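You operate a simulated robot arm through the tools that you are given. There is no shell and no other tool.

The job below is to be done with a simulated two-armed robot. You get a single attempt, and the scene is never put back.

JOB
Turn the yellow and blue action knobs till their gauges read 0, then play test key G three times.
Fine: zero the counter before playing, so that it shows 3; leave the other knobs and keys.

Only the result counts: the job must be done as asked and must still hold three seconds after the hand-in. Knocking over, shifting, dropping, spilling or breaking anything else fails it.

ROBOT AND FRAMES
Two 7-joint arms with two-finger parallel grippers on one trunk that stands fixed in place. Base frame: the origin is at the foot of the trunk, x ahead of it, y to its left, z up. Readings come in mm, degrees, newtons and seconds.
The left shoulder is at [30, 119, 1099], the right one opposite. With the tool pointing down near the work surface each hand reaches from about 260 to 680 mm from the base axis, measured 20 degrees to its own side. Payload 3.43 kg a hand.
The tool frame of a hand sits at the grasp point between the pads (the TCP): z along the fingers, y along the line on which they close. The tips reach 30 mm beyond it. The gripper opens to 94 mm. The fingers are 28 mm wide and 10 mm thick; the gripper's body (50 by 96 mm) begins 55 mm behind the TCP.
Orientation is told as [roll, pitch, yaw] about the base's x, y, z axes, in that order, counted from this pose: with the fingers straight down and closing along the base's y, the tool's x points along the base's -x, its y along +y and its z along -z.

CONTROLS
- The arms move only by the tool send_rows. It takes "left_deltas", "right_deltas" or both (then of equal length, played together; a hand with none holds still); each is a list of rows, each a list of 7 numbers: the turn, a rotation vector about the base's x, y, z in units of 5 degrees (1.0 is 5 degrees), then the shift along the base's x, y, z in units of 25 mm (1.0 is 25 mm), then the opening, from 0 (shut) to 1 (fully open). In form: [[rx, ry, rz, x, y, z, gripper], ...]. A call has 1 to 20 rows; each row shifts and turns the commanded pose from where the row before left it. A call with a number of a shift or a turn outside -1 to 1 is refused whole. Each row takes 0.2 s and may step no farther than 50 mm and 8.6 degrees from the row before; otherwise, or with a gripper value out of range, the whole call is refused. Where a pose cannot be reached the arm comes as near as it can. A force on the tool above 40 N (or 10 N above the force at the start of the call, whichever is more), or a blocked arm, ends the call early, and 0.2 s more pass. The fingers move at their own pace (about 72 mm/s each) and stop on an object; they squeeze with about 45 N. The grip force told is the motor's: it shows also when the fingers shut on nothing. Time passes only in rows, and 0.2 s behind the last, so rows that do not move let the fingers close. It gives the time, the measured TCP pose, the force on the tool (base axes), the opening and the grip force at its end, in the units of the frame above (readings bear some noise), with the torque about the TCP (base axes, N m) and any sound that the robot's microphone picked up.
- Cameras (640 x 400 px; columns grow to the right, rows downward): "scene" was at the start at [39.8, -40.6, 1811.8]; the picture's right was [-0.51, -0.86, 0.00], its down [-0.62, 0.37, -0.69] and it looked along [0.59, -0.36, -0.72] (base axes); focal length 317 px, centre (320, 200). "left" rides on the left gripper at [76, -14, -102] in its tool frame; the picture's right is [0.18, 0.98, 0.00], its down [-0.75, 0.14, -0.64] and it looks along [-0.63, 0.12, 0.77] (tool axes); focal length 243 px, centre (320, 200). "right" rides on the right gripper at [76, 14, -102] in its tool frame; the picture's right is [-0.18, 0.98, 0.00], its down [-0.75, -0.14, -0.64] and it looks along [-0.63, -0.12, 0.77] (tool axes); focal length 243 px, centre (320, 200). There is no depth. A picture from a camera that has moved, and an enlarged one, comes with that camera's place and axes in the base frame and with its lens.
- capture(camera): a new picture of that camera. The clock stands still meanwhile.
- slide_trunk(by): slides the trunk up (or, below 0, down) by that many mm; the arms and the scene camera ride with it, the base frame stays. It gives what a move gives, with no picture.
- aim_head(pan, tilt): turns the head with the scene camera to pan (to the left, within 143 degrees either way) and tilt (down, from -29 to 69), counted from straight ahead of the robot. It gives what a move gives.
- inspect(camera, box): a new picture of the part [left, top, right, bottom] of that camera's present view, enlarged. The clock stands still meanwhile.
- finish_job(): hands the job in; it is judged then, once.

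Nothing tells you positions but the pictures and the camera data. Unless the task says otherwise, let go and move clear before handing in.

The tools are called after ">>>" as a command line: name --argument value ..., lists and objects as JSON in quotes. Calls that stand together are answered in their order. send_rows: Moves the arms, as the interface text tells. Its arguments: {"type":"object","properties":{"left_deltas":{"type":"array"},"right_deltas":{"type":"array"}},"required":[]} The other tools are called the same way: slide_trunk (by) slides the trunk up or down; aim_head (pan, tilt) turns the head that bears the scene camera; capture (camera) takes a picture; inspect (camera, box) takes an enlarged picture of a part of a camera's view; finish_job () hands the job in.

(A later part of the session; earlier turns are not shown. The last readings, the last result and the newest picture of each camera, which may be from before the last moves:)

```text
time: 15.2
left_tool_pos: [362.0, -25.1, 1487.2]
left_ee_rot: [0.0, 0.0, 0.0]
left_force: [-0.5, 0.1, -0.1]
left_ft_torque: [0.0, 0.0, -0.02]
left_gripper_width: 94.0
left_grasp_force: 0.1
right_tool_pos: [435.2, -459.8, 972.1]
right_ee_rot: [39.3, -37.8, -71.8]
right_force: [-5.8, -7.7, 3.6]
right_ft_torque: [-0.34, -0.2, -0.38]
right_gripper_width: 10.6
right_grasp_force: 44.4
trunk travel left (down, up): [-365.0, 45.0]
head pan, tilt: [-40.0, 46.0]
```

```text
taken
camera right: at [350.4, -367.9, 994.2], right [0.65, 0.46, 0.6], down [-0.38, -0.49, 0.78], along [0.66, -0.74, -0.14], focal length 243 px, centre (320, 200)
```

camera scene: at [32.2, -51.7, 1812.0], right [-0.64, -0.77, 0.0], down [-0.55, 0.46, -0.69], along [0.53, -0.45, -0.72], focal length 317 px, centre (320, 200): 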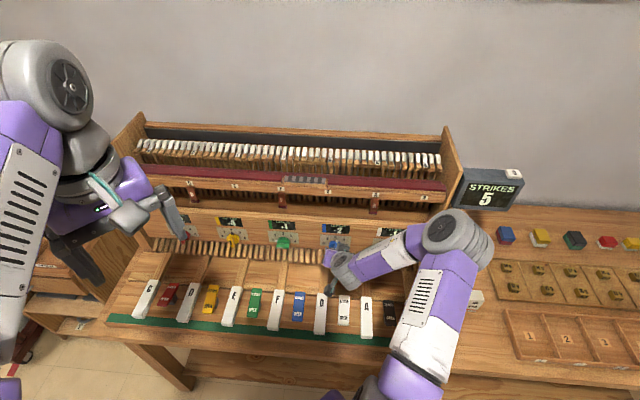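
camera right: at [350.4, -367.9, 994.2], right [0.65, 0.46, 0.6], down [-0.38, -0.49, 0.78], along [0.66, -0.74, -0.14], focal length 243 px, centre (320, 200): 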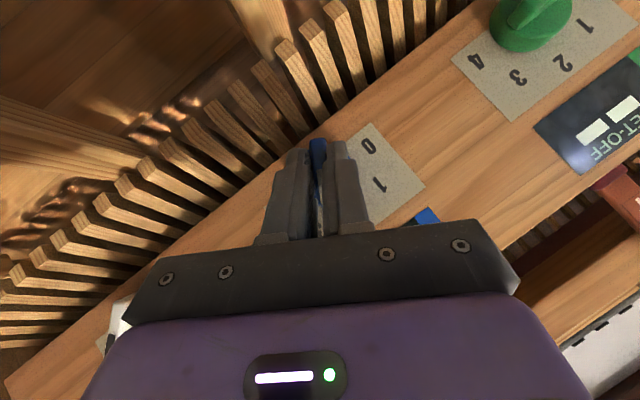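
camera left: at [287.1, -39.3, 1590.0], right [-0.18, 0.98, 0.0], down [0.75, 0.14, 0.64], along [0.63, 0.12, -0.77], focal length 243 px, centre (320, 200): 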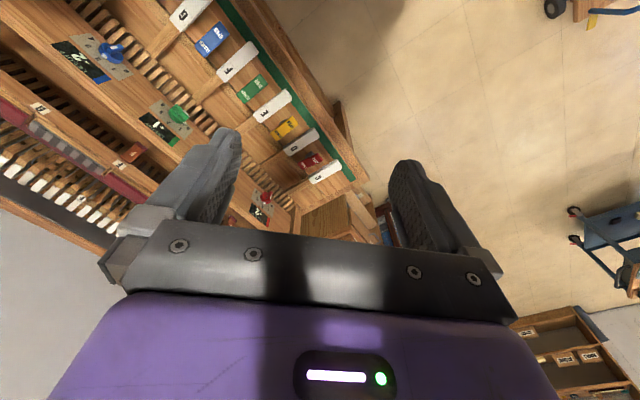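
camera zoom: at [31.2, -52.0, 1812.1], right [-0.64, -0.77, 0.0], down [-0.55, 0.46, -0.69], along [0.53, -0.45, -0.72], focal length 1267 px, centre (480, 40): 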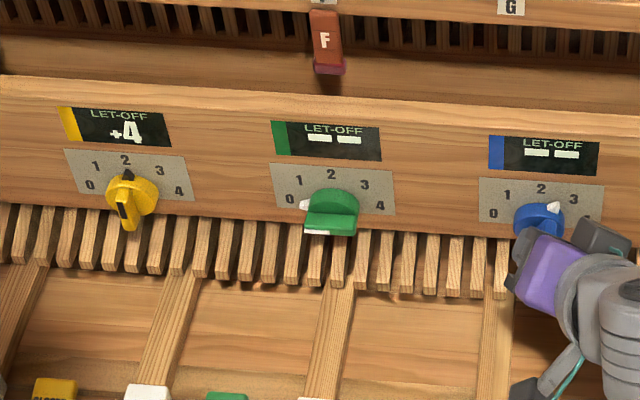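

Blue and green gauges went to "– –", so blue's knob is coupled to both and the readings update on settling. I'll continue to 45°, position 3.

>>> send_rows --right_deltas '[[0.707, -0.707, 0, -0.022, -0.022, -0.02, 0], [0.707, -0.707, 0, -0.021, -0.021, -0.022, 0], [0.707, -0.707, 0, -0.019, -0.019, -0.025, 0], [0, 0, 0, 0, 0, 0, 0], [0, 0, 0, 0, 0, 0, 0]]'

>>> inspect --camera "scene" --box '[200, 190, 360, 290]'

>>> capture --camera "right"

>>> capture --camera "scene"

```text
time: 16.4
left_tool_pos: [360.7, -26.1, 1487.0]
left_ee_rot: [0.0, 0.1, 0.0]
left_force: [0.1, -0.6, 0.3]
left_ft_torque: [0.01, 0.0, 0.02]
left_gripper_width: 94.1
left_grasp_force: 0.0
right_tool_pos: [434.3, -460.9, 969.5]
right_ee_rot: [54.7, -30.0, -80.3]
right_force: [-10.9, -12.0, 2.5]
right_ft_torque: [-0.25, -0.05, -0.6]
right_gripper_width: 10.6
right_grasp_force: 44.0
trunk travel left (down, up): [-365.0, 45.0]
head pan, tilt: [-40.0, 46.0]
```

```text
4.00 times, centred on (280, 240) of scene
camera zoom: at [30.4, -53.0, 1812.0], right [-0.64, -0.77, 0.0], down [-0.55, 0.46, -0.69], along [0.53, -0.45, -0.72], focal length 1267 px, centre (480, 40)
```

zoom: 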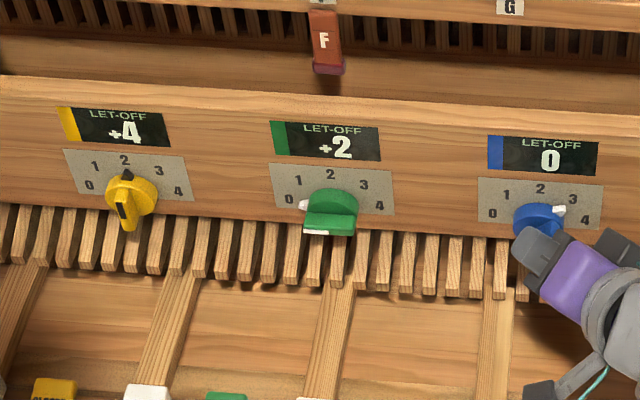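

```text
taken
camera right: at [344.1, -374.2, 992.4], right [0.52, 0.33, 0.79], down [-0.51, -0.62, 0.6], along [0.69, -0.71, -0.15], focal length 243 px, centre (320, 200)
```

right: 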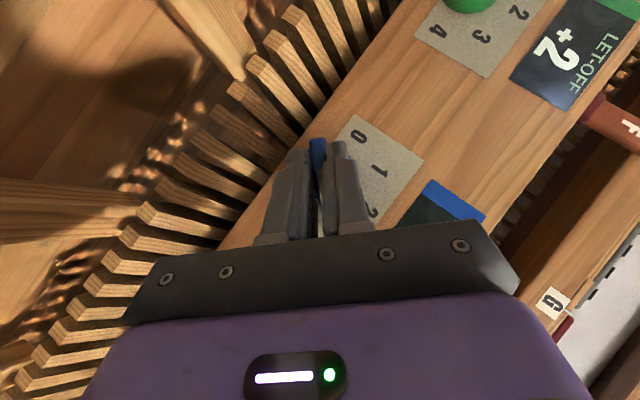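

```text
taken
camera scene: at [30.4, -53.0, 1812.0], right [-0.64, -0.77, 0.0], down [-0.55, 0.46, -0.69], along [0.53, -0.45, -0.72], focal length 317 px, centre (320, 200)
```

scene: 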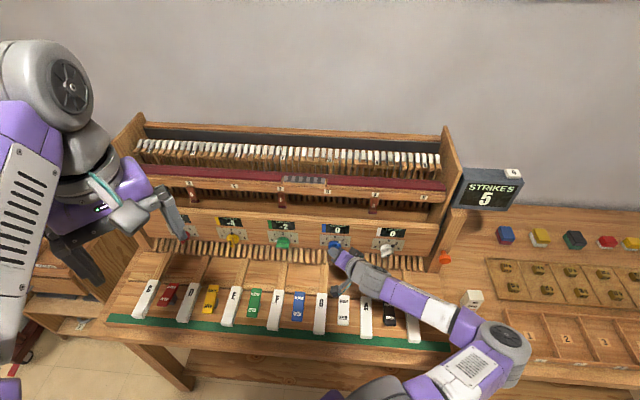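

Blue knob at position 3 now reads 0 (+2 per notch), with its neighbours shifting +1. I'll release gently and back straight out along the tool axis.

>>> send_rows --right_deltas '[[0, 0, 0, 0, 0, 0, 0.22], [0, 0, 0, 0, 0, 0, 0.22], [0, 0, 0, -0.34, 0.058, 0.2, 0.22], [0, 0, 0, -0.683, 0.117, 0.4, 0.22], [0, 0, 0, -0.683, 0.117, 0.4, 0.22], [0, 0, 0, -0.683, 0.117, 0.4, 0.22]]'

>>> capture --camera "right"

>>> inspect --camera "scene" --box '[160, 190, 320, 290]'

>>> inspect --camera "scene" --box '[300, 190, 460, 290]'

```text
time: 17.9
left_tool_pos: [361.4, -24.8, 1487.5]
left_ee_rot: [0.0, 0.1, 0.0]
left_force: [-0.9, -0.1, -0.2]
left_ft_torque: [-0.02, 0.0, -0.01]
left_gripper_width: 93.9
left_grasp_force: 0.0
right_tool_pos: [375.7, -447.6, 1005.8]
right_ee_rot: [54.8, -30.1, -80.2]
right_force: [0.4, -0.1, -0.3]
right_ft_torque: [-0.01, 0.0, -0.01]
right_gripper_width: 20.8
right_grasp_force: 0.1
trunk travel left (down, up): [-365.0, 45.0]
head pan, tilt: [-40.0, 46.0]
```

```text
taken
camera right: at [285.1, -361.4, 1028.2], right [0.52, 0.34, 0.79], down [-0.51, -0.62, 0.6], along [0.69, -0.71, -0.15], focal length 243 px, centre (320, 200)
```

right: 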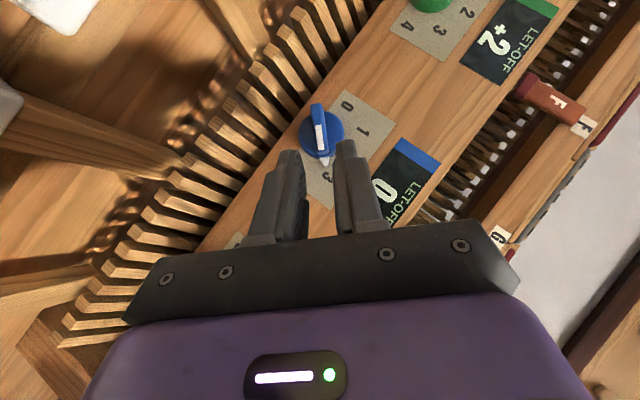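

```text
4.00 times, centred on (240, 240) of scene
camera zoom: at [31.7, -50.8, 1812.1], right [-0.64, -0.77, 0.0], down [-0.55, 0.46, -0.7], along [0.53, -0.45, -0.72], focal length 1267 px, centre (640, 40)
```

zoom: 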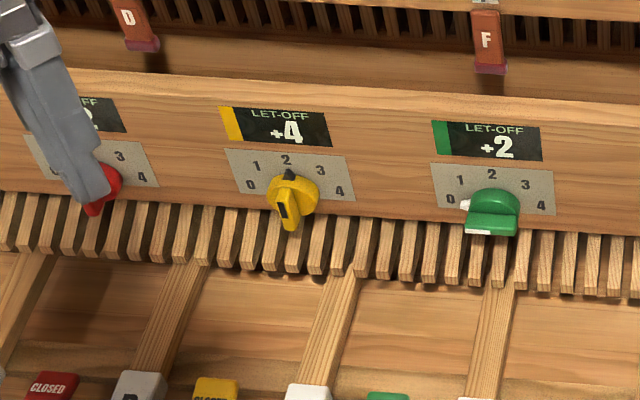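

```text
4.00 times, centred on (380, 240) of scene
camera zoom: at [31.7, -50.8, 1812.1], right [-0.64, -0.77, 0.0], down [-0.55, 0.46, -0.7], along [0.53, -0.45, -0.72], focal length 1267 px, centre (80, 40)
```

zoom: 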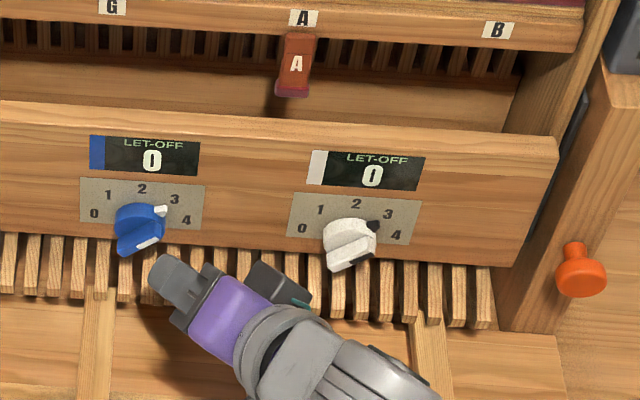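

Blue stays at 0 with its knob at 3. Yellow's axis is at bench coordinate ≈-330, z≈963. At +2 per notch it should need two notches counter-clockwise, to position 0. I'll lift, untwist the hand and move to a stand-off beside yellow with the fingers closed, ready to push the bar.

>>> send_rows --right_deltas '[[0, 0, 0, 0, 0, 1, 0], [0, 0, 0, 0, 0, 1, 0], [-0.53, 0.53, 0, 0.797, 0.9, 0.04, 0], [-0.53, 0.53, 0, 0.797, 0.9, 0.04, 0], [-0.53, 0.53, 0, 0.797, 0.9, 0.04, 0], [-0.53, 0.53, 0, 0.797, 0.9, 0.04, 0], [-0.53, 0.53, 0, 0.797, 0.9, 0.04, 0], [-0.53, 0.53, 0, 0.797, 0.9, 0.04, 0], [-0.53, 0.53, 0, 0.797, 0.9, 0.04, 0], [-0.53, 0.53, 0, 0.797, 0.9, 0.04, 0], [-0.53, 0.53, 0, 0.797, 0.9, 0.04, 0], [-0.53, 0.53, 0, 0.797, 0.9, 0.04, 0], [-0.53, 0.53, 0, 0.797, 0.9, 0.04, 0], [-0.53, 0.53, 0, 0.797, 0.9, 0.04, 0]]'

>>> capture --camera "right"

>>> capture --camera "scene"

```text
time: 20.9
left_tool_pos: [363.0, -22.6, 1486.7]
left_ee_rot: [0.0, 0.1, 0.0]
left_force: [0.2, 0.3, 0.8]
left_ft_torque: [-0.02, 0.01, 0.01]
left_gripper_width: 93.8
left_grasp_force: 0.1
right_tool_pos: [615.5, -178.0, 1067.5]
right_ee_rot: [-0.1, -45.1, -45.1]
right_force: [-0.1, 0.2, -0.7]
right_ft_torque: [-0.01, -0.02, -0.01]
right_gripper_width: 0.0
right_grasp_force: 32.9
trunk travel left (down, up): [-365.0, 45.0]
head pan, tilt: [-40.0, 46.0]
```

```text
taken
camera right: at [537.7, -78.7, 1084.8], right [0.79, 0.6, 0.13], down [-0.04, -0.15, 0.99], along [0.61, -0.78, -0.09], focal length 243 px, centre (320, 200)
```

right: 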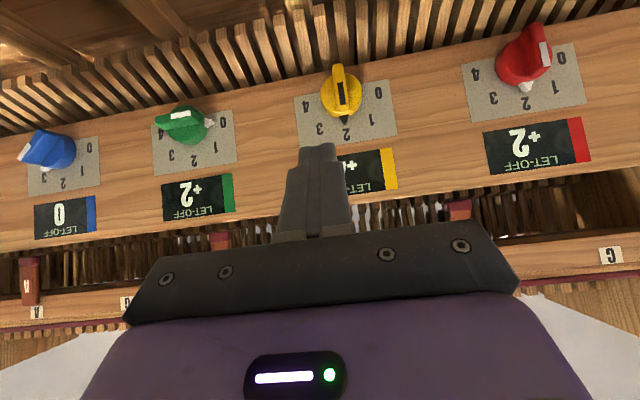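

```text
taken
camera scene: at [33.2, -49.3, 1812.1], right [-0.64, -0.77, 0.0], down [-0.55, 0.46, -0.69], along [0.53, -0.45, -0.72], focal length 317 px, centre (320, 200)
```

scene: 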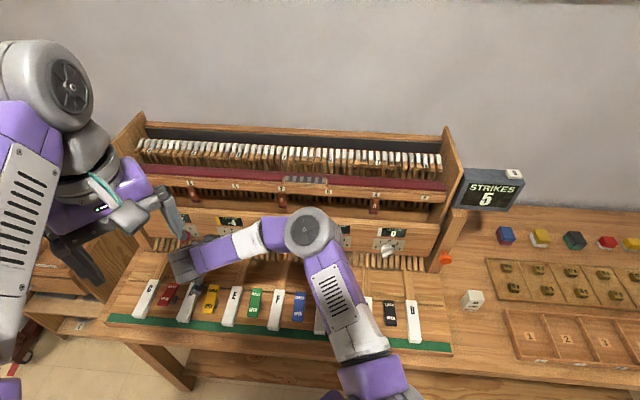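

>>> inspect --camera "right" --box '[260, 50, 420, 150]'

```text
4.00 times, centred on (340, 100) of right
camera zoom: at [537.7, -78.7, 1084.8], right [0.79, 0.6, 0.13], down [-0.04, -0.15, 0.99], along [0.61, -0.78, -0.09], focal length 970 px, centre (240, 600)
```

zoom: 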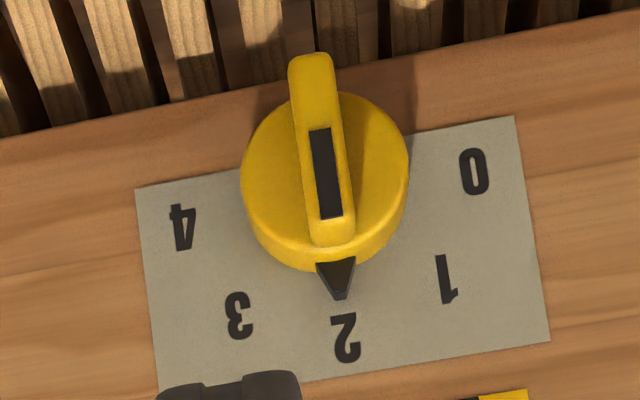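

Yellow's axis refined to bench coordinate -330.4, z 962.8. I'll bring the closed fingers in beside the upper half of the yellow bar, on its right side.

>>> send_rows --right_deltas '[[0, 0, 0, 0.659, -0.659, -0.94, 0], [0, 0, 0, 0.659, -0.659, -0.94, 0], [0, 0, 0, 0.659, -0.659, -0.94, 0], [0, 0, 0, 0, 0, 0, 0]]'

>>> capture --camera "right"

>>> inspect --camera "right" --box '[260, 100, 420, 200]'

>>> inspect --camera "scene" --box '[170, 200, 330, 300]'

```text
time: 21.9
left_tool_pos: [363.1, -23.9, 1487.5]
left_ee_rot: [-0.1, 0.1, 0.1]
left_force: [0.5, -0.1, -0.6]
left_ft_torque: [0.01, -0.01, 0.01]
left_gripper_width: 93.9
left_grasp_force: 0.0
right_tool_pos: [663.8, -229.0, 996.1]
right_ee_rot: [-0.1, -45.0, -44.9]
right_force: [0.4, -0.2, -0.8]
right_ft_torque: [-0.02, -0.01, 0.01]
right_gripper_width: 0.0
right_grasp_force: 32.4
trunk travel left (down, up): [-365.0, 45.0]
head pan, tilt: [-40.0, 46.0]
```

```text
taken
camera right: at [586.3, -129.1, 1014.0], right [0.79, 0.6, 0.13], down [-0.04, -0.16, 0.99], along [0.62, -0.78, -0.1], focal length 243 px, centre (320, 200)
```

right: 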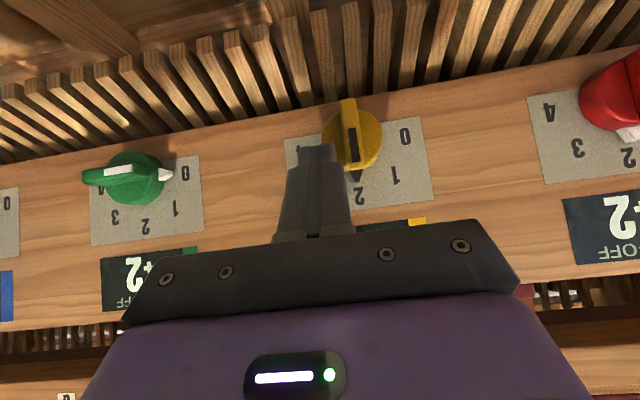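

```text
4.00 times, centred on (340, 150) of right
camera zoom: at [586.3, -129.1, 1014.0], right [0.79, 0.6, 0.13], down [-0.04, -0.16, 0.99], along [0.62, -0.78, -0.1], focal length 970 px, centre (240, 400)
```

zoom: 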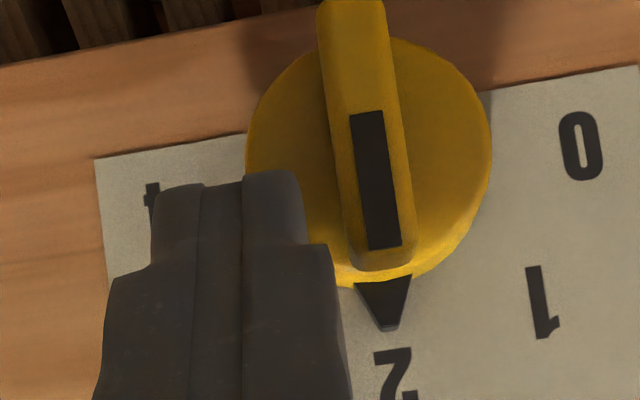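

```text
4.00 times, centred on (250, 250) of scene
camera zoom: at [32.0, -50.7, 1812.1], right [-0.64, -0.77, 0.0], down [-0.55, 0.46, -0.69], along [0.53, -0.45, -0.72], focal length 1267 px, centre (600, 0)
```

zoom: 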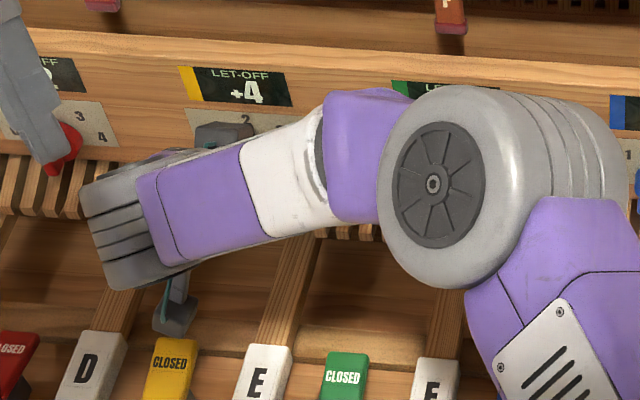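

>>> send_rows --right_deltas '[[0, 0, 0, 0.113, 0.113, 0, 0], [0, 0, 0, 0.113, 0.113, 0, 0], [0, 0, 0, 0.113, 0.113, 0, 0], [0, 0, 0, 0, 0, 0, 0]]'

>>> inspect --camera "right" --box '[260, 100, 420, 200]'

>>> inspect --camera "scene" --box '[170, 200, 330, 300]'

```text
time: 22.9
left_tool_pos: [362.0, -24.3, 1486.5]
left_ee_rot: [-0.1, 0.1, 0.1]
left_force: [0.1, -0.7, 0.5]
left_ft_torque: [-0.02, 0.06, 0.01]
left_gripper_width: 94.0
left_grasp_force: 0.0
right_tool_pos: [672.1, -220.4, 996.0]
right_ee_rot: [0.0, -45.0, -44.8]
right_force: [0.5, -0.1, 0.0]
right_ft_torque: [-0.01, 0.03, 0.03]
right_gripper_width: 0.0
right_grasp_force: 32.7
trunk travel left (down, up): [-365.0, 45.0]
head pan, tilt: [-40.0, 46.0]
```

```text
4.00 times, centred on (340, 150) of right
camera zoom: at [594.5, -120.5, 1014.2], right [0.79, 0.6, 0.13], down [-0.04, -0.16, 0.99], along [0.62, -0.78, -0.1], focal length 970 px, centre (240, 400)
```

zoom: 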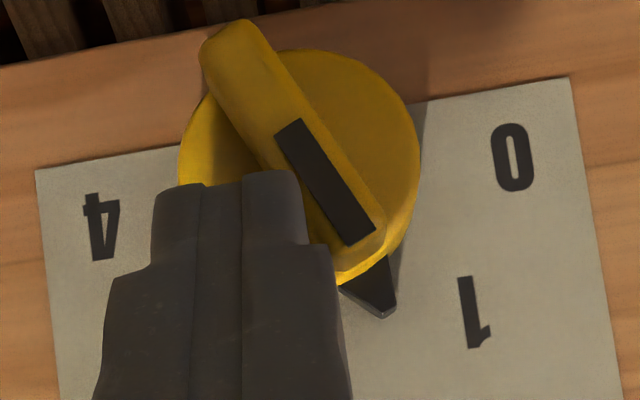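

```text
4.00 times, centred on (250, 250) of scene
camera zoom: at [32.4, -51.1, 1812.0], right [-0.64, -0.77, 0.0], down [-0.55, 0.46, -0.69], along [0.53, -0.45, -0.72], focal length 1267 px, centre (600, 0)
```

zoom: 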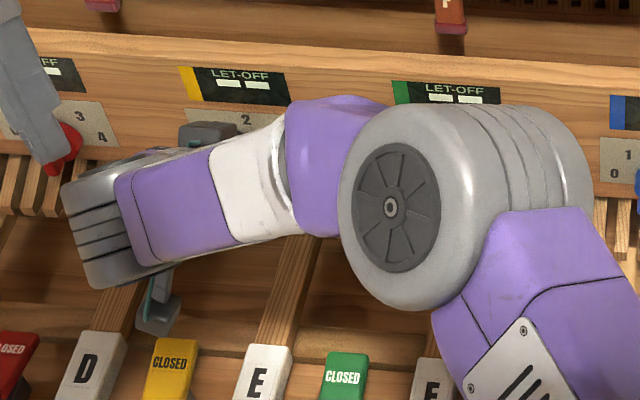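

>>> send_rows --right_deltas '[[0, 0, 0, 0.06, 0.06, 0, 0], [0, 0, 0, 0.06, 0.06, 0, 0], [0, 0, 0, 0, 0, 0, 0], [0, 0, 0, 0, 0, 0, 0]]'

>>> inspect --camera "right" --box '[260, 100, 420, 200]'

>>> inspect --camera "scene" --box '[170, 200, 330, 300]'

```text
time: 23.9
left_tool_pos: [362.5, -25.0, 1486.7]
left_ee_rot: [-0.1, 0.1, 0.0]
left_force: [-0.4, -0.3, 0.5]
left_ft_torque: [-0.01, 0.0, -0.04]
left_gripper_width: 94.0
left_grasp_force: 0.0
right_tool_pos: [675.8, -217.2, 996.1]
right_ee_rot: [-0.2, -45.0, -44.9]
right_force: [-0.3, -0.1, -0.2]
right_ft_torque: [0.02, 0.0, 0.01]
right_gripper_width: 0.0
right_grasp_force: 32.7
trunk travel left (down, up): [-365.0, 45.0]
head pan, tilt: [-40.0, 46.0]
```

```text
4.00 times, centred on (340, 150) of right
camera zoom: at [597.7, -117.9, 1014.1], right [0.79, 0.6, 0.13], down [-0.04, -0.16, 0.99], along [0.62, -0.78, -0.1], focal length 970 px, centre (240, 400)
```

zoom: 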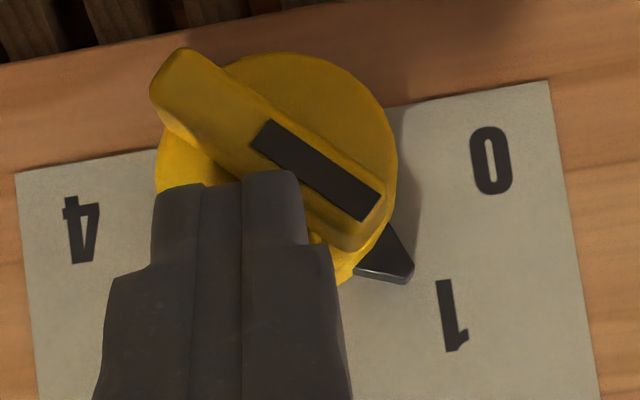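

```text
4.00 times, centred on (250, 250) of scene
camera zoom: at [32.7, -51.0, 1812.0], right [-0.64, -0.77, 0.0], down [-0.55, 0.46, -0.69], along [0.53, -0.45, -0.72], focal length 1267 px, centre (600, 0)
```

zoom: 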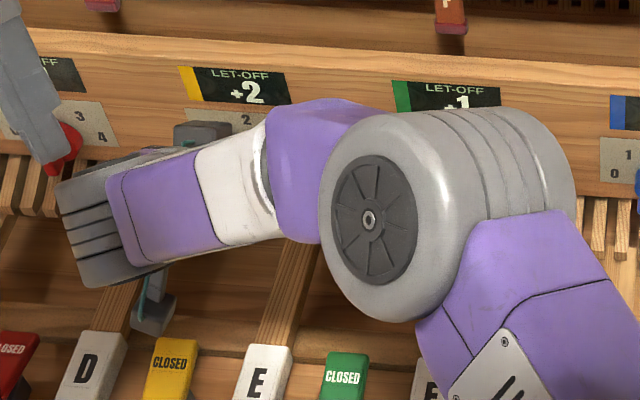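

Yellow fell to +2 at position 1, and green back to +1, as expected. I'll keep pushing left and slightly down toward position 0.

>>> send_rows --right_deltas '[[0, 0, 0, 0.085, 0.085, -0.03, 0], [0, 0, 0, 0.085, 0.085, -0.03, 0], [0, 0, 0, 0.085, 0.085, -0.03, 0], [0, 0, 0, 0, 0, 0, 0], [0, 0, 0, 0, 0, 0, 0]]'

>>> inspect --camera "right" --box '[260, 100, 420, 200]'

>>> inspect --camera "scene" --box '[170, 200, 330, 300]'

```text
time: 25.1
left_tool_pos: [362.2, -23.9, 1486.5]
left_ee_rot: [-0.1, 0.1, 0.0]
left_force: [0.2, 0.8, 0.5]
left_ft_torque: [0.0, 0.02, -0.01]
left_gripper_width: 94.1
left_grasp_force: 0.0
right_tool_pos: [682.6, -210.0, 993.4]
right_ee_rot: [0.0, -45.0, -45.0]
right_force: [0.7, 0.7, 0.9]
right_ft_torque: [0.06, -0.02, 0.02]
right_gripper_width: 0.0
right_grasp_force: 33.5
trunk travel left (down, up): [-365.0, 45.0]
head pan, tilt: [-40.0, 46.0]
```

```text
4.00 times, centred on (340, 150) of right
camera zoom: at [603.9, -111.2, 1012.2], right [0.79, 0.6, 0.13], down [-0.04, -0.16, 0.99], along [0.62, -0.78, -0.1], focal length 970 px, centre (240, 400)
```

zoom: 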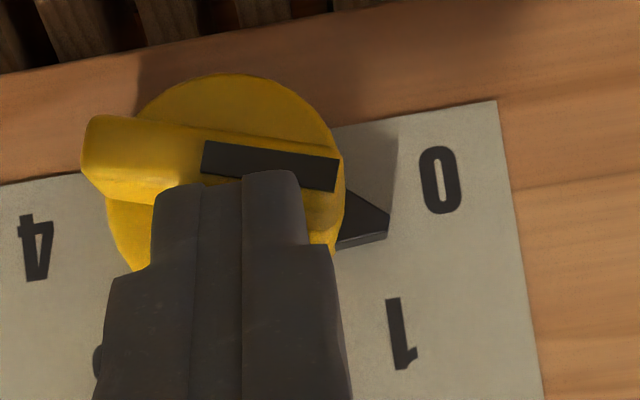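

```text
4.00 times, centred on (250, 250) of scene
camera zoom: at [32.4, -50.8, 1812.1], right [-0.64, -0.77, 0.0], down [-0.55, 0.46, -0.69], along [0.53, -0.45, -0.72], focal length 1267 px, centre (600, 0)
```

zoom: 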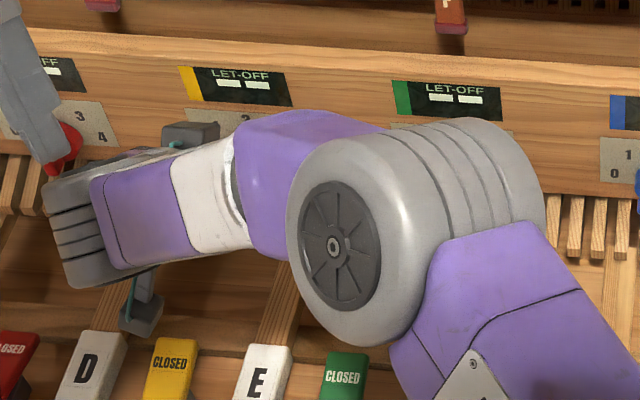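

>>> send_rows --right_deltas '[[0, 0, 0, 0.06, 0.06, -0.05, 0], [0, 0, 0, 0.06, 0.06, -0.06, 0], [0, 0, 0, 0, 0, -0.06, 0], [0, 0, 0, 0, 0, 0, 0], [0, 0, 0, 0, 0, 0, 0]]'

>>> inspect --camera "right" --box '[260, 100, 420, 200]'

>>> inspect --camera "scene" --box '[170, 200, 330, 300]'

```text
time: 26.2
left_tool_pos: [362.9, -24.9, 1486.7]
left_ee_rot: [0.0, 0.1, 0.0]
left_force: [0.3, 0.3, -0.3]
left_ft_torque: [-0.01, 0.0, 0.01]
left_gripper_width: 94.2
left_grasp_force: 0.1
right_tool_pos: [684.3, -207.8, 988.7]
right_ee_rot: [-0.1, -45.1, -45.0]
right_force: [0.0, 0.7, 0.3]
right_ft_torque: [-0.01, 0.03, 0.01]
right_gripper_width: 0.0
right_grasp_force: 33.1
trunk travel left (down, up): [-365.0, 45.0]
head pan, tilt: [-40.0, 46.0]
```

```text
4.00 times, centred on (340, 150) of right
camera zoom: at [606.6, -108.4, 1007.6], right [0.79, 0.6, 0.13], down [-0.04, -0.16, 0.99], along [0.62, -0.78, -0.1], focal length 970 px, centre (240, 400)
```

zoom: 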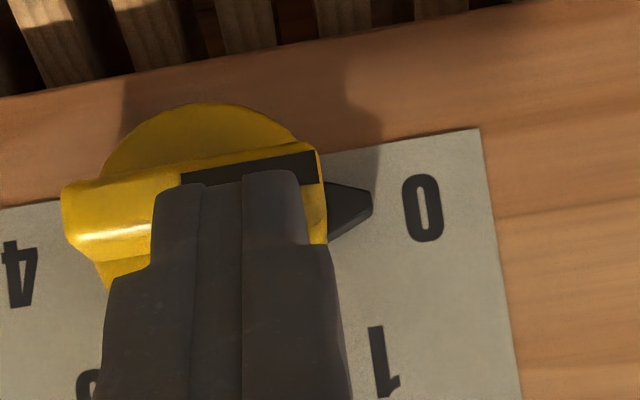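

```text
4.00 times, centred on (250, 250) of scene
camera zoom: at [32.3, -51.0, 1812.1], right [-0.64, -0.77, 0.0], down [-0.55, 0.46, -0.69], along [0.53, -0.45, -0.72], focal length 1267 px, centre (600, 0)
```

zoom: 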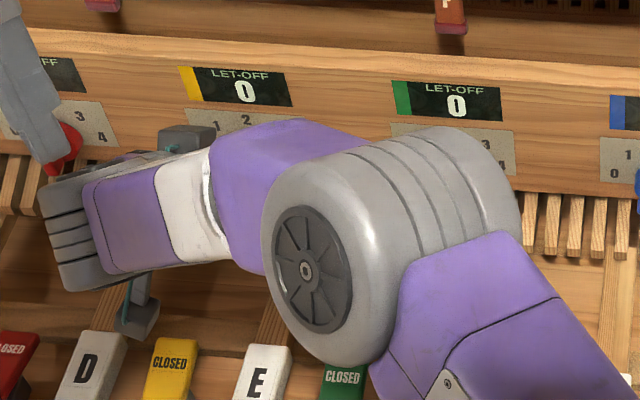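

Yellow reads 0, and green happens to read 0 too. I'll back the hand away from yellow and check all the gauges again.

>>> send_rows --right_deltas '[[0, 0, 0, -0.25, 0.25, 0.4, 0], [0, 0, 0, -0.467, 0.467, 0.66, 0], [0, 0, 0, -0.467, 0.467, 0.66, 0], [0, 0, 0, -0.467, 0.467, 0.66, 0], [0, 0, 0, -0.8, -0.2, 1, 0], [0, 0, 0, -0.9, -0.4, 1, 0], [0, 0, 0, -0.9, -0.6, 1, 0], [0, 0, 0, -0.9, -0.6, 1, 0], [0, 0, 0, -0.9, -0.8, 1, 0], [0, 0, 0, -0.9, -0.8, 1, 0], [0, 0, 0, -0.9, -0.8, 1, 0], [0, 0, 0, -0.9, -0.8, 1, 0]]'

>>> capture --camera "right"

>>> capture --camera "scene"

>>> inspect --camera "scene" --box '[160, 190, 320, 290]'

>>> inspect --camera "scene" --box '[300, 190, 460, 290]'

```text
time: 28.9
left_tool_pos: [360.5, -26.2, 1487.9]
left_ee_rot: [0.0, 0.1, 0.0]
left_force: [-0.4, -0.1, 0.9]
left_ft_torque: [0.03, -0.02, 0.03]
left_gripper_width: 94.0
left_grasp_force: 0.1
right_tool_pos: [463.2, -293.2, 1249.8]
right_ee_rot: [0.0, -45.0, -45.0]
right_force: [-0.5, 0.4, -0.5]
right_ft_torque: [-0.01, 0.02, 0.04]
right_gripper_width: 0.1
right_grasp_force: 32.4
trunk travel left (down, up): [-365.0, 45.0]
head pan, tilt: [-40.0, 46.0]
```

```text
taken
camera right: at [386.4, -193.7, 1268.2], right [0.79, 0.6, 0.13], down [-0.04, -0.16, 0.99], along [0.62, -0.78, -0.1], focal length 243 px, centre (320, 200)
```

right: 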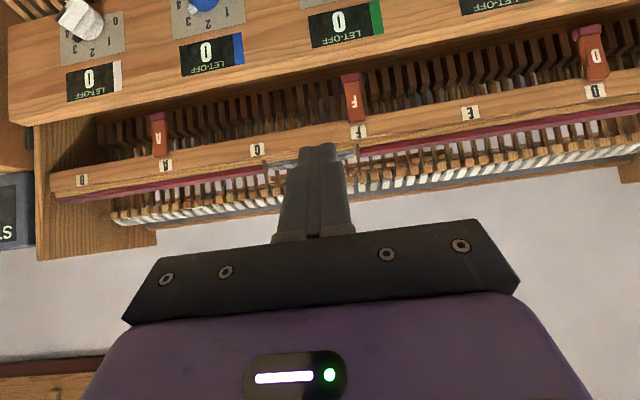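

```text
taken
camera scene: at [30.8, -52.0, 1812.1], right [-0.64, -0.77, 0.0], down [-0.55, 0.46, -0.69], along [0.53, -0.45, -0.72], focal length 317 px, centre (320, 200)
```

scene: 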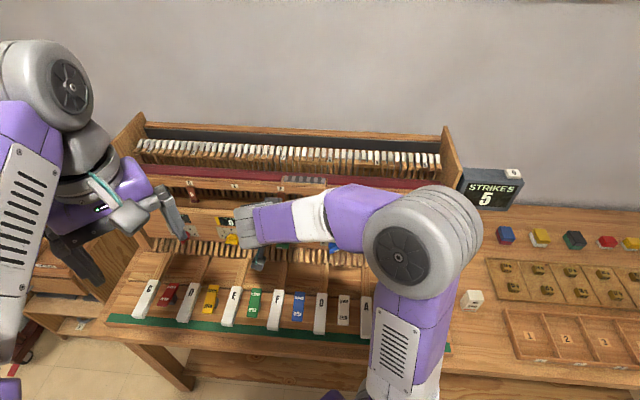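

```text
4.00 times, centred on (240, 240) of scene
camera zoom: at [30.8, -52.0, 1812.1], right [-0.64, -0.77, 0.0], down [-0.55, 0.46, -0.69], along [0.53, -0.45, -0.72], focal length 1267 px, centre (640, 40)
```

zoom: 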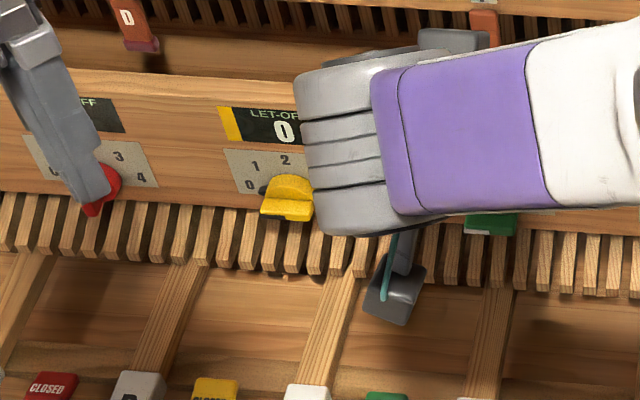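

```text
4.00 times, centred on (380, 240) of scene
camera zoom: at [30.8, -52.0, 1812.1], right [-0.64, -0.77, 0.0], down [-0.55, 0.46, -0.69], along [0.53, -0.45, -0.72], focal length 1267 px, centre (80, 40)
```

zoom: 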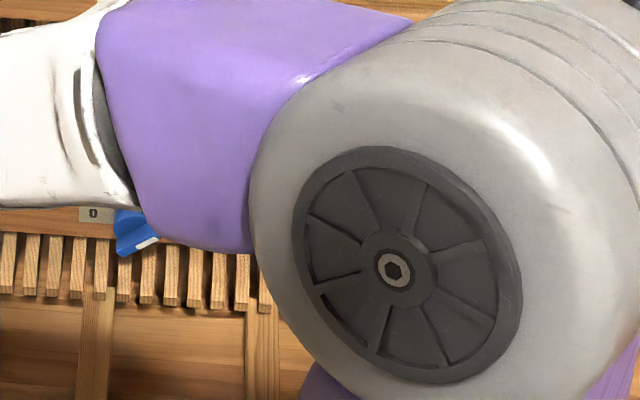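

Both target gauges read 0, so next is the counter reset. I'll raise the trunk fully for reach and swing the right hand toward the counter.

>>> slide_trunk --by 45

>>> send_rows --right_deltas '[[0, 0, -0.6, -0.884, -0.972, 0.382, 0], [0, 0, -0.6, -0.884, -0.972, 0.382, 0], [0, 0, -0.6, -0.884, -0.972, 0.382, 0], [0, 0, -0.6, -0.884, -0.972, 0.382, 0], [0, 0, -0.6, -0.884, -0.972, 0.382, 0], [0, 0, -0.6, -0.884, -0.972, 0.382, 0], [0, 0, -0.6, -0.884, -0.972, 0.382, 0], [0, 0, -0.6, -0.884, -0.972, 0.382, 0], [0, 0, -0.6, -0.884, -0.972, 0.382, 0], [0, 0, -0.6, -0.884, -0.972, 0.382, 0], [0, 0, -0.6, -0.884, -0.972, 0.382, 0]]'

>>> capture --camera "right"

>>> capture --camera "scene"

```text
time: 29.7
left_tool_pos: [363.3, -25.9, 1531.3]
left_ee_rot: [0.0, 0.1, -0.1]
left_force: [-0.8, 0.6, 0.7]
left_ft_torque: [-0.02, 0.01, -0.01]
left_gripper_width: 94.2
left_grasp_force: 0.1
right_tool_pos: [466.5, -292.7, 1294.6]
right_ee_rot: [-0.1, -44.9, -44.8]
right_force: [0.1, -0.7, 0.0]
right_ft_torque: [0.02, 0.04, 0.0]
right_gripper_width: 0.0
right_grasp_force: 33.4
trunk travel left (down, up): [-410.0, 0.0]
head pan, tilt: [-40.0, 46.0]
```

```text
time: 32.1
left_tool_pos: [362.4, -25.7, 1531.6]
left_ee_rot: [0.0, 0.0, 0.0]
left_force: [-0.3, -0.3, 0.0]
left_ft_torque: [0.01, 0.02, -0.02]
left_gripper_width: 94.1
left_grasp_force: 0.0
right_tool_pos: [222.1, -559.9, 1401.1]
right_ee_rot: [0.0, -45.0, -78.1]
right_force: [0.8, -0.1, -0.6]
right_ft_torque: [0.02, -0.01, 0.0]
right_gripper_width: 0.2
right_grasp_force: 33.1
trunk travel left (down, up): [-410.0, 0.0]
head pan, tilt: [-40.0, 46.0]
```

```text
taken
camera right: at [212.0, -433.1, 1418.6], right [0.99, 0.08, 0.13], down [-0.12, -0.11, 0.99], along [0.09, -0.99, -0.1], focal length 243 px, centre (320, 200)
```

right: 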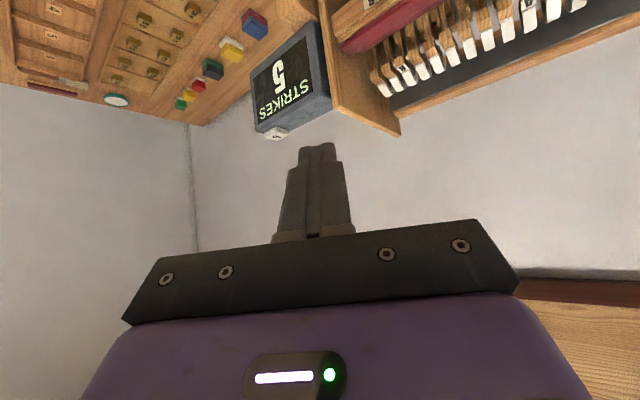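

```text
taken
camera scene: at [32.1, -51.4, 1857.0], right [-0.64, -0.77, 0.0], down [-0.55, 0.46, -0.69], along [0.53, -0.45, -0.72], focal length 317 px, centre (320, 200)
```

scene: 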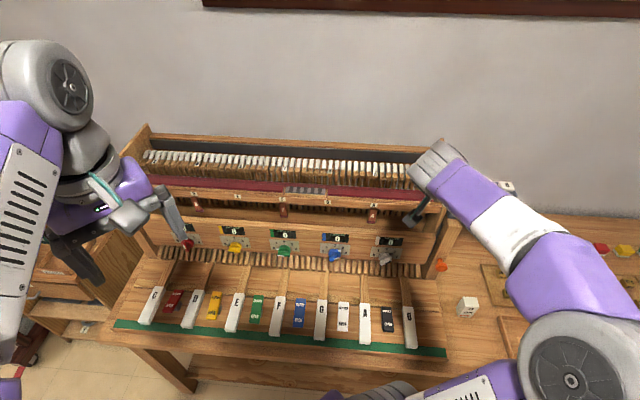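

>>> inspect --camera "right" --box '[220, 50, 380, 150]'

>>> inspect --camera "scene" --box '[160, 200, 320, 300]'

>>> inspect --camera "scene" --box '[300, 200, 460, 300]'

>>> inspect --camera "scene" --box '[440, 150, 540, 213]'

```text
4.00 times, centred on (300, 100) of right
camera zoom: at [212.0, -433.1, 1418.6], right [0.99, 0.08, 0.13], down [-0.12, -0.11, 0.99], along [0.09, -0.99, -0.1], focal length 970 px, centre (400, 600)
```

zoom: 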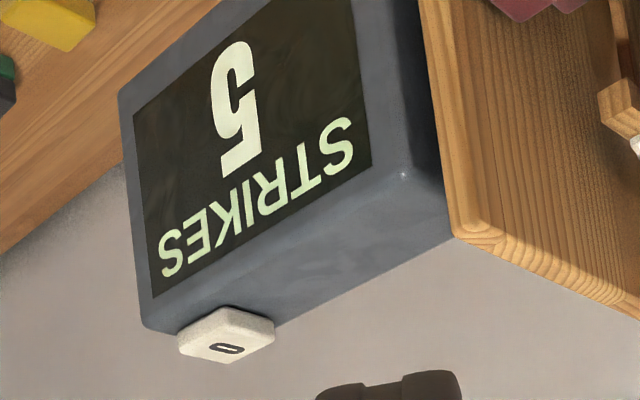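

```text
4.00 times, centred on (240, 250) of scene
camera zoom: at [32.1, -51.4, 1857.0], right [-0.64, -0.77, 0.0], down [-0.55, 0.46, -0.69], along [0.53, -0.45, -0.72], focal length 1267 px, centre (640, 0)
```

zoom: 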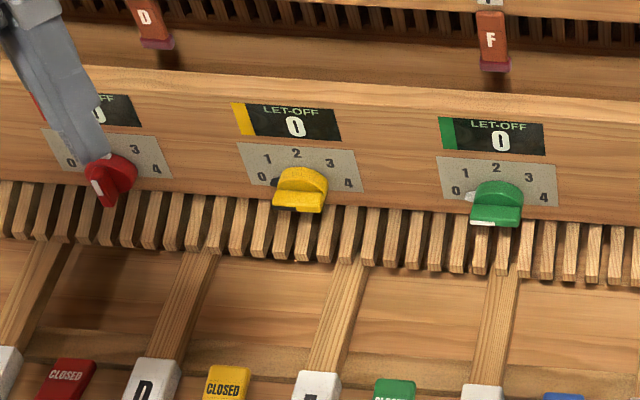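

```text
4.00 times, centred on (380, 250) of scene
camera zoom: at [32.1, -51.4, 1857.0], right [-0.64, -0.77, 0.0], down [-0.55, 0.46, -0.69], along [0.53, -0.45, -0.72], focal length 1267 px, centre (80, 0)
```

zoom: 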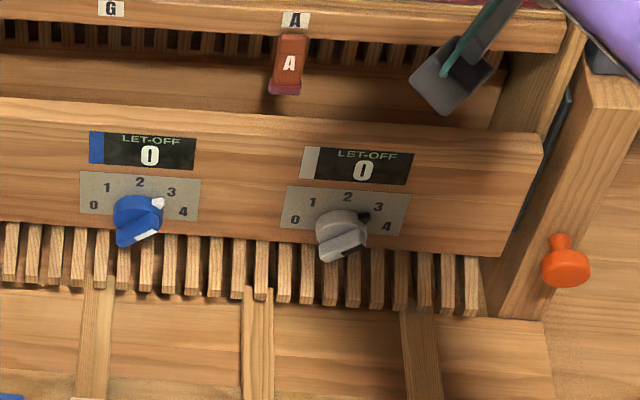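

```text
6.35 times, centred on (490, 182) of scene
camera zoom: at [32.1, -51.4, 1857.0], right [-0.64, -0.77, 0.0], down [-0.55, 0.46, -0.69], along [0.53, -0.45, -0.72], focal length 2010 px, centre (-759, 318)
```

zoom: 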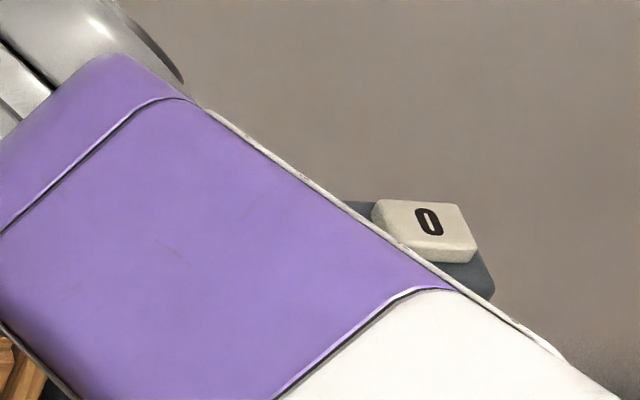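

All five gauges read 0. The reset cap's top centre comes out at (188, -860, 1255). I'll level the hand to 20° below horizontal and move to a hover about 35 mm above it.

>>> send_rows --right_deltas '[[-0.9785, -0.2062, 0, -0.129, -0.924, -0.292, 0], [-0.9785, -0.2062, 0, -0.129, -0.924, -0.292, 0], [-0.9785, -0.2062, 0, -0.129, -0.924, -0.292, 0], [-0.9785, -0.2062, 0, -0.129, -0.924, -0.292, 0], [-0.9785, -0.2062, 0, -0.129, -0.924, -0.292, 0], [0, 0, 0, -0.129, -0.924, -0.292, 0], [0, 0, 0, -0.129, -0.924, -0.292, 0], [0, 0, 0, -0.129, -0.924, -0.292, 0], [0, 0, 0, -0.129, -0.924, -0.292, 0], [0, 0, 0, -0.129, -0.924, -0.292, 0], [0, 0, 0, -0.129, -0.924, -0.292, 0], [0, 0, 0, 0, 0, 0, 0]]'

>>> capture --camera "right"

>>> capture --camera "scene"

```text
time: 34.7
left_tool_pos: [363.2, -23.4, 1531.4]
left_ee_rot: [-0.1, 0.1, -0.1]
left_force: [-0.3, 0.2, -0.4]
left_ft_torque: [-0.01, -0.01, 0.02]
left_gripper_width: 94.1
left_grasp_force: 0.2
right_tool_pos: [187.7, -812.8, 1320.6]
right_ee_rot: [-0.2, -70.0, -77.8]
right_force: [-0.8, -0.2, 0.2]
right_ft_torque: [-0.01, -0.04, 0.02]
right_gripper_width: 0.0
right_grasp_force: 32.3
trunk travel left (down, up): [-410.0, 0.0]
head pan, tilt: [-40.0, 46.0]
```

```text
taken
camera right: at [177.6, -690.7, 1283.9], right [0.97, 0.14, 0.17], down [-0.21, 0.31, 0.93], along [0.08, -0.94, 0.33], focal length 243 px, centre (320, 200)
```

right: 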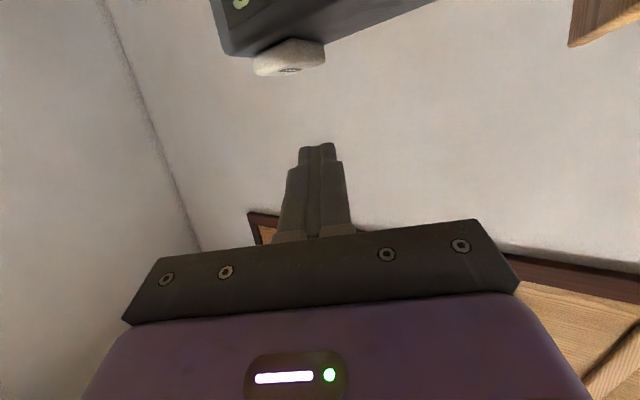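

```text
taken
camera scene: at [32.6, -50.1, 1857.1], right [-0.64, -0.77, 0.0], down [-0.55, 0.46, -0.69], along [0.53, -0.45, -0.72], focal length 317 px, centre (320, 200)
```

scene: 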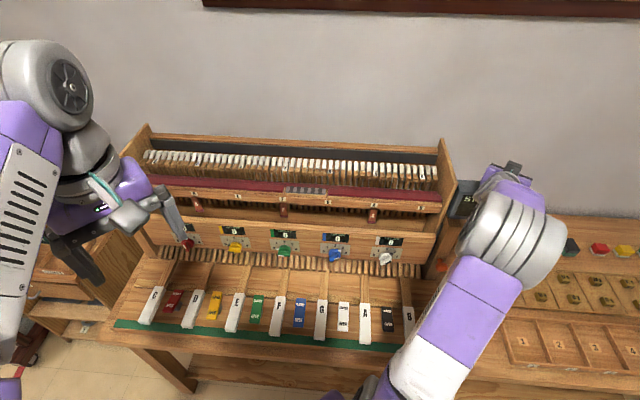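

>>> send_rows --right_deltas '[[0, 0, 0, -0.082, -0.51, -0.5, 0], [0, 0, 0, -0.082, -0.51, -0.5, 0], [0, 0, 0, 0, 0, 0, 0]]'

>>> inspect --camera "scene" --box '[440, 140, 560, 215]'

>>> capture --camera "right"

```text
time: 35.5
left_tool_pos: [362.8, -23.4, 1530.7]
left_ee_rot: [-0.1, 0.1, 0.0]
left_force: [0.4, 0.2, 0.3]
left_ft_torque: [0.01, 0.0, 0.02]
left_gripper_width: 93.9
left_grasp_force: 0.2
right_tool_pos: [183.5, -838.9, 1295.4]
right_ee_rot: [-0.2, -69.9, -77.8]
right_force: [0.3, -0.7, 0.6]
right_ft_torque: [0.03, -0.01, -0.04]
right_gripper_width: 0.0
right_grasp_force: 33.1
trunk travel left (down, up): [-410.0, 0.0]
head pan, tilt: [-40.0, 46.0]
```

```text
5.33 times, centred on (500, 178) of scene
camera zoom: at [32.7, -50.5, 1857.1], right [-0.64, -0.77, 0.0], down [-0.55, 0.46, -0.69], along [0.53, -0.45, -0.72], focal length 1689 px, centre (-640, 320)
```

zoom: 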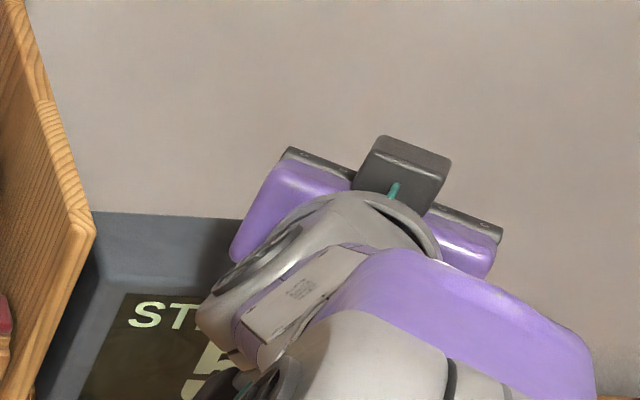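

```text
taken
camera right: at [173.4, -716.4, 1258.1], right [0.97, 0.14, 0.17], down [-0.21, 0.31, 0.93], along [0.08, -0.94, 0.33], focal length 243 px, centre (320, 200)
```

right: 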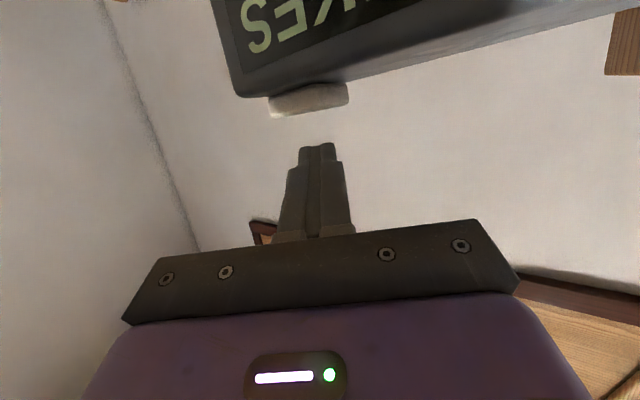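

The tip is lined up laterally over the reset cap and about 17 mm above it. I'll lower carefully while watching the force.

>>> send_rows --right_deltas '[[0, 0, 0, 0, 0, -0.2, 0], [0, 0, 0, 0, 0, -0.2, 0], [0, 0, 0, 0, 0, -0.2, 0], [0, 0, 0, 0, 0, 0, 0]]'

>>> capture --camera "right"

>>> inspect --camera "scene" --box '[440, 140, 560, 215]'

```text
time: 36.5
left_tool_pos: [362.5, -24.6, 1532.3]
left_ee_rot: [-0.1, 0.1, 0.0]
left_force: [0.4, -0.3, 0.7]
left_ft_torque: [-0.02, -0.03, 0.02]
left_gripper_width: 94.0
left_grasp_force: 0.1
right_tool_pos: [183.3, -839.2, 1279.9]
right_ee_rot: [-0.3, -70.1, -77.8]
right_force: [-0.3, 0.5, 0.3]
right_ft_torque: [0.02, -0.02, -0.01]
right_gripper_width: 0.0
right_grasp_force: 32.9
trunk travel left (down, up): [-410.0, 0.0]
head pan, tilt: [-40.0, 46.0]
```

```text
taken
camera right: at [173.4, -716.7, 1243.2], right [0.97, 0.14, 0.17], down [-0.21, 0.31, 0.93], along [0.08, -0.94, 0.33], focal length 243 px, centre (320, 200)
```

right: 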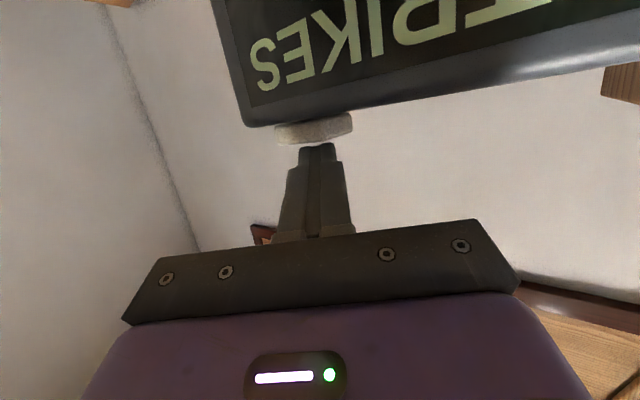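

```text
5.33 times, centred on (500, 178) of scene
camera zoom: at [32.6, -50.8, 1857.1], right [-0.64, -0.77, 0.0], down [-0.55, 0.46, -0.69], along [0.53, -0.45, -0.72], focal length 1689 px, centre (-640, 320)
```

zoom: 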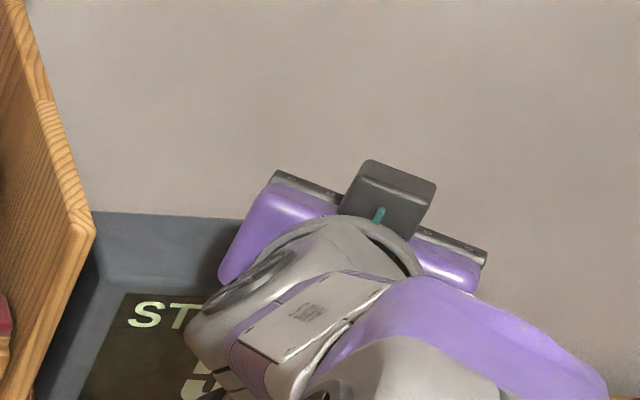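

>>> send_rows --right_deltas '[[0, 0, 0, 0, 0, -0.08, 0], [0, 0, 0, 0, 0, -0.08, 0], [0, 0, 0, 0, 0, 0, 0]]'

>>> capture --camera "right"

```text
time: 37.3
left_tool_pos: [364.4, -25.1, 1532.0]
left_ee_rot: [-0.1, 0.0, 0.0]
left_force: [-0.1, 0.2, 0.1]
left_ft_torque: [0.04, 0.02, -0.02]
left_gripper_width: 94.0
left_grasp_force: 0.1
right_tool_pos: [182.1, -837.8, 1275.7]
right_ee_rot: [-0.3, -70.0, -77.8]
right_force: [0.6, -1.4, 3.5]
right_ft_torque: [-0.12, -0.02, -0.02]
right_gripper_width: 0.1
right_grasp_force: 32.9
trunk travel left (down, up): [-410.0, 0.0]
head pan, tilt: [-40.0, 46.0]
heard: click
```

```text
taken
camera right: at [173.3, -716.4, 1239.2], right [0.97, 0.14, 0.17], down [-0.21, 0.31, 0.93], along [0.08, -0.94, 0.33], focal length 243 px, centre (320, 200)
```

right: 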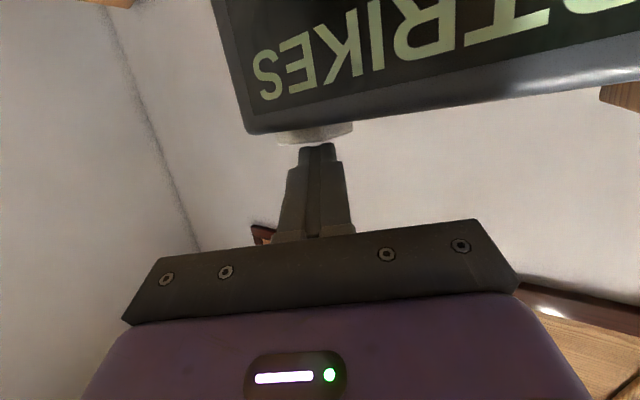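

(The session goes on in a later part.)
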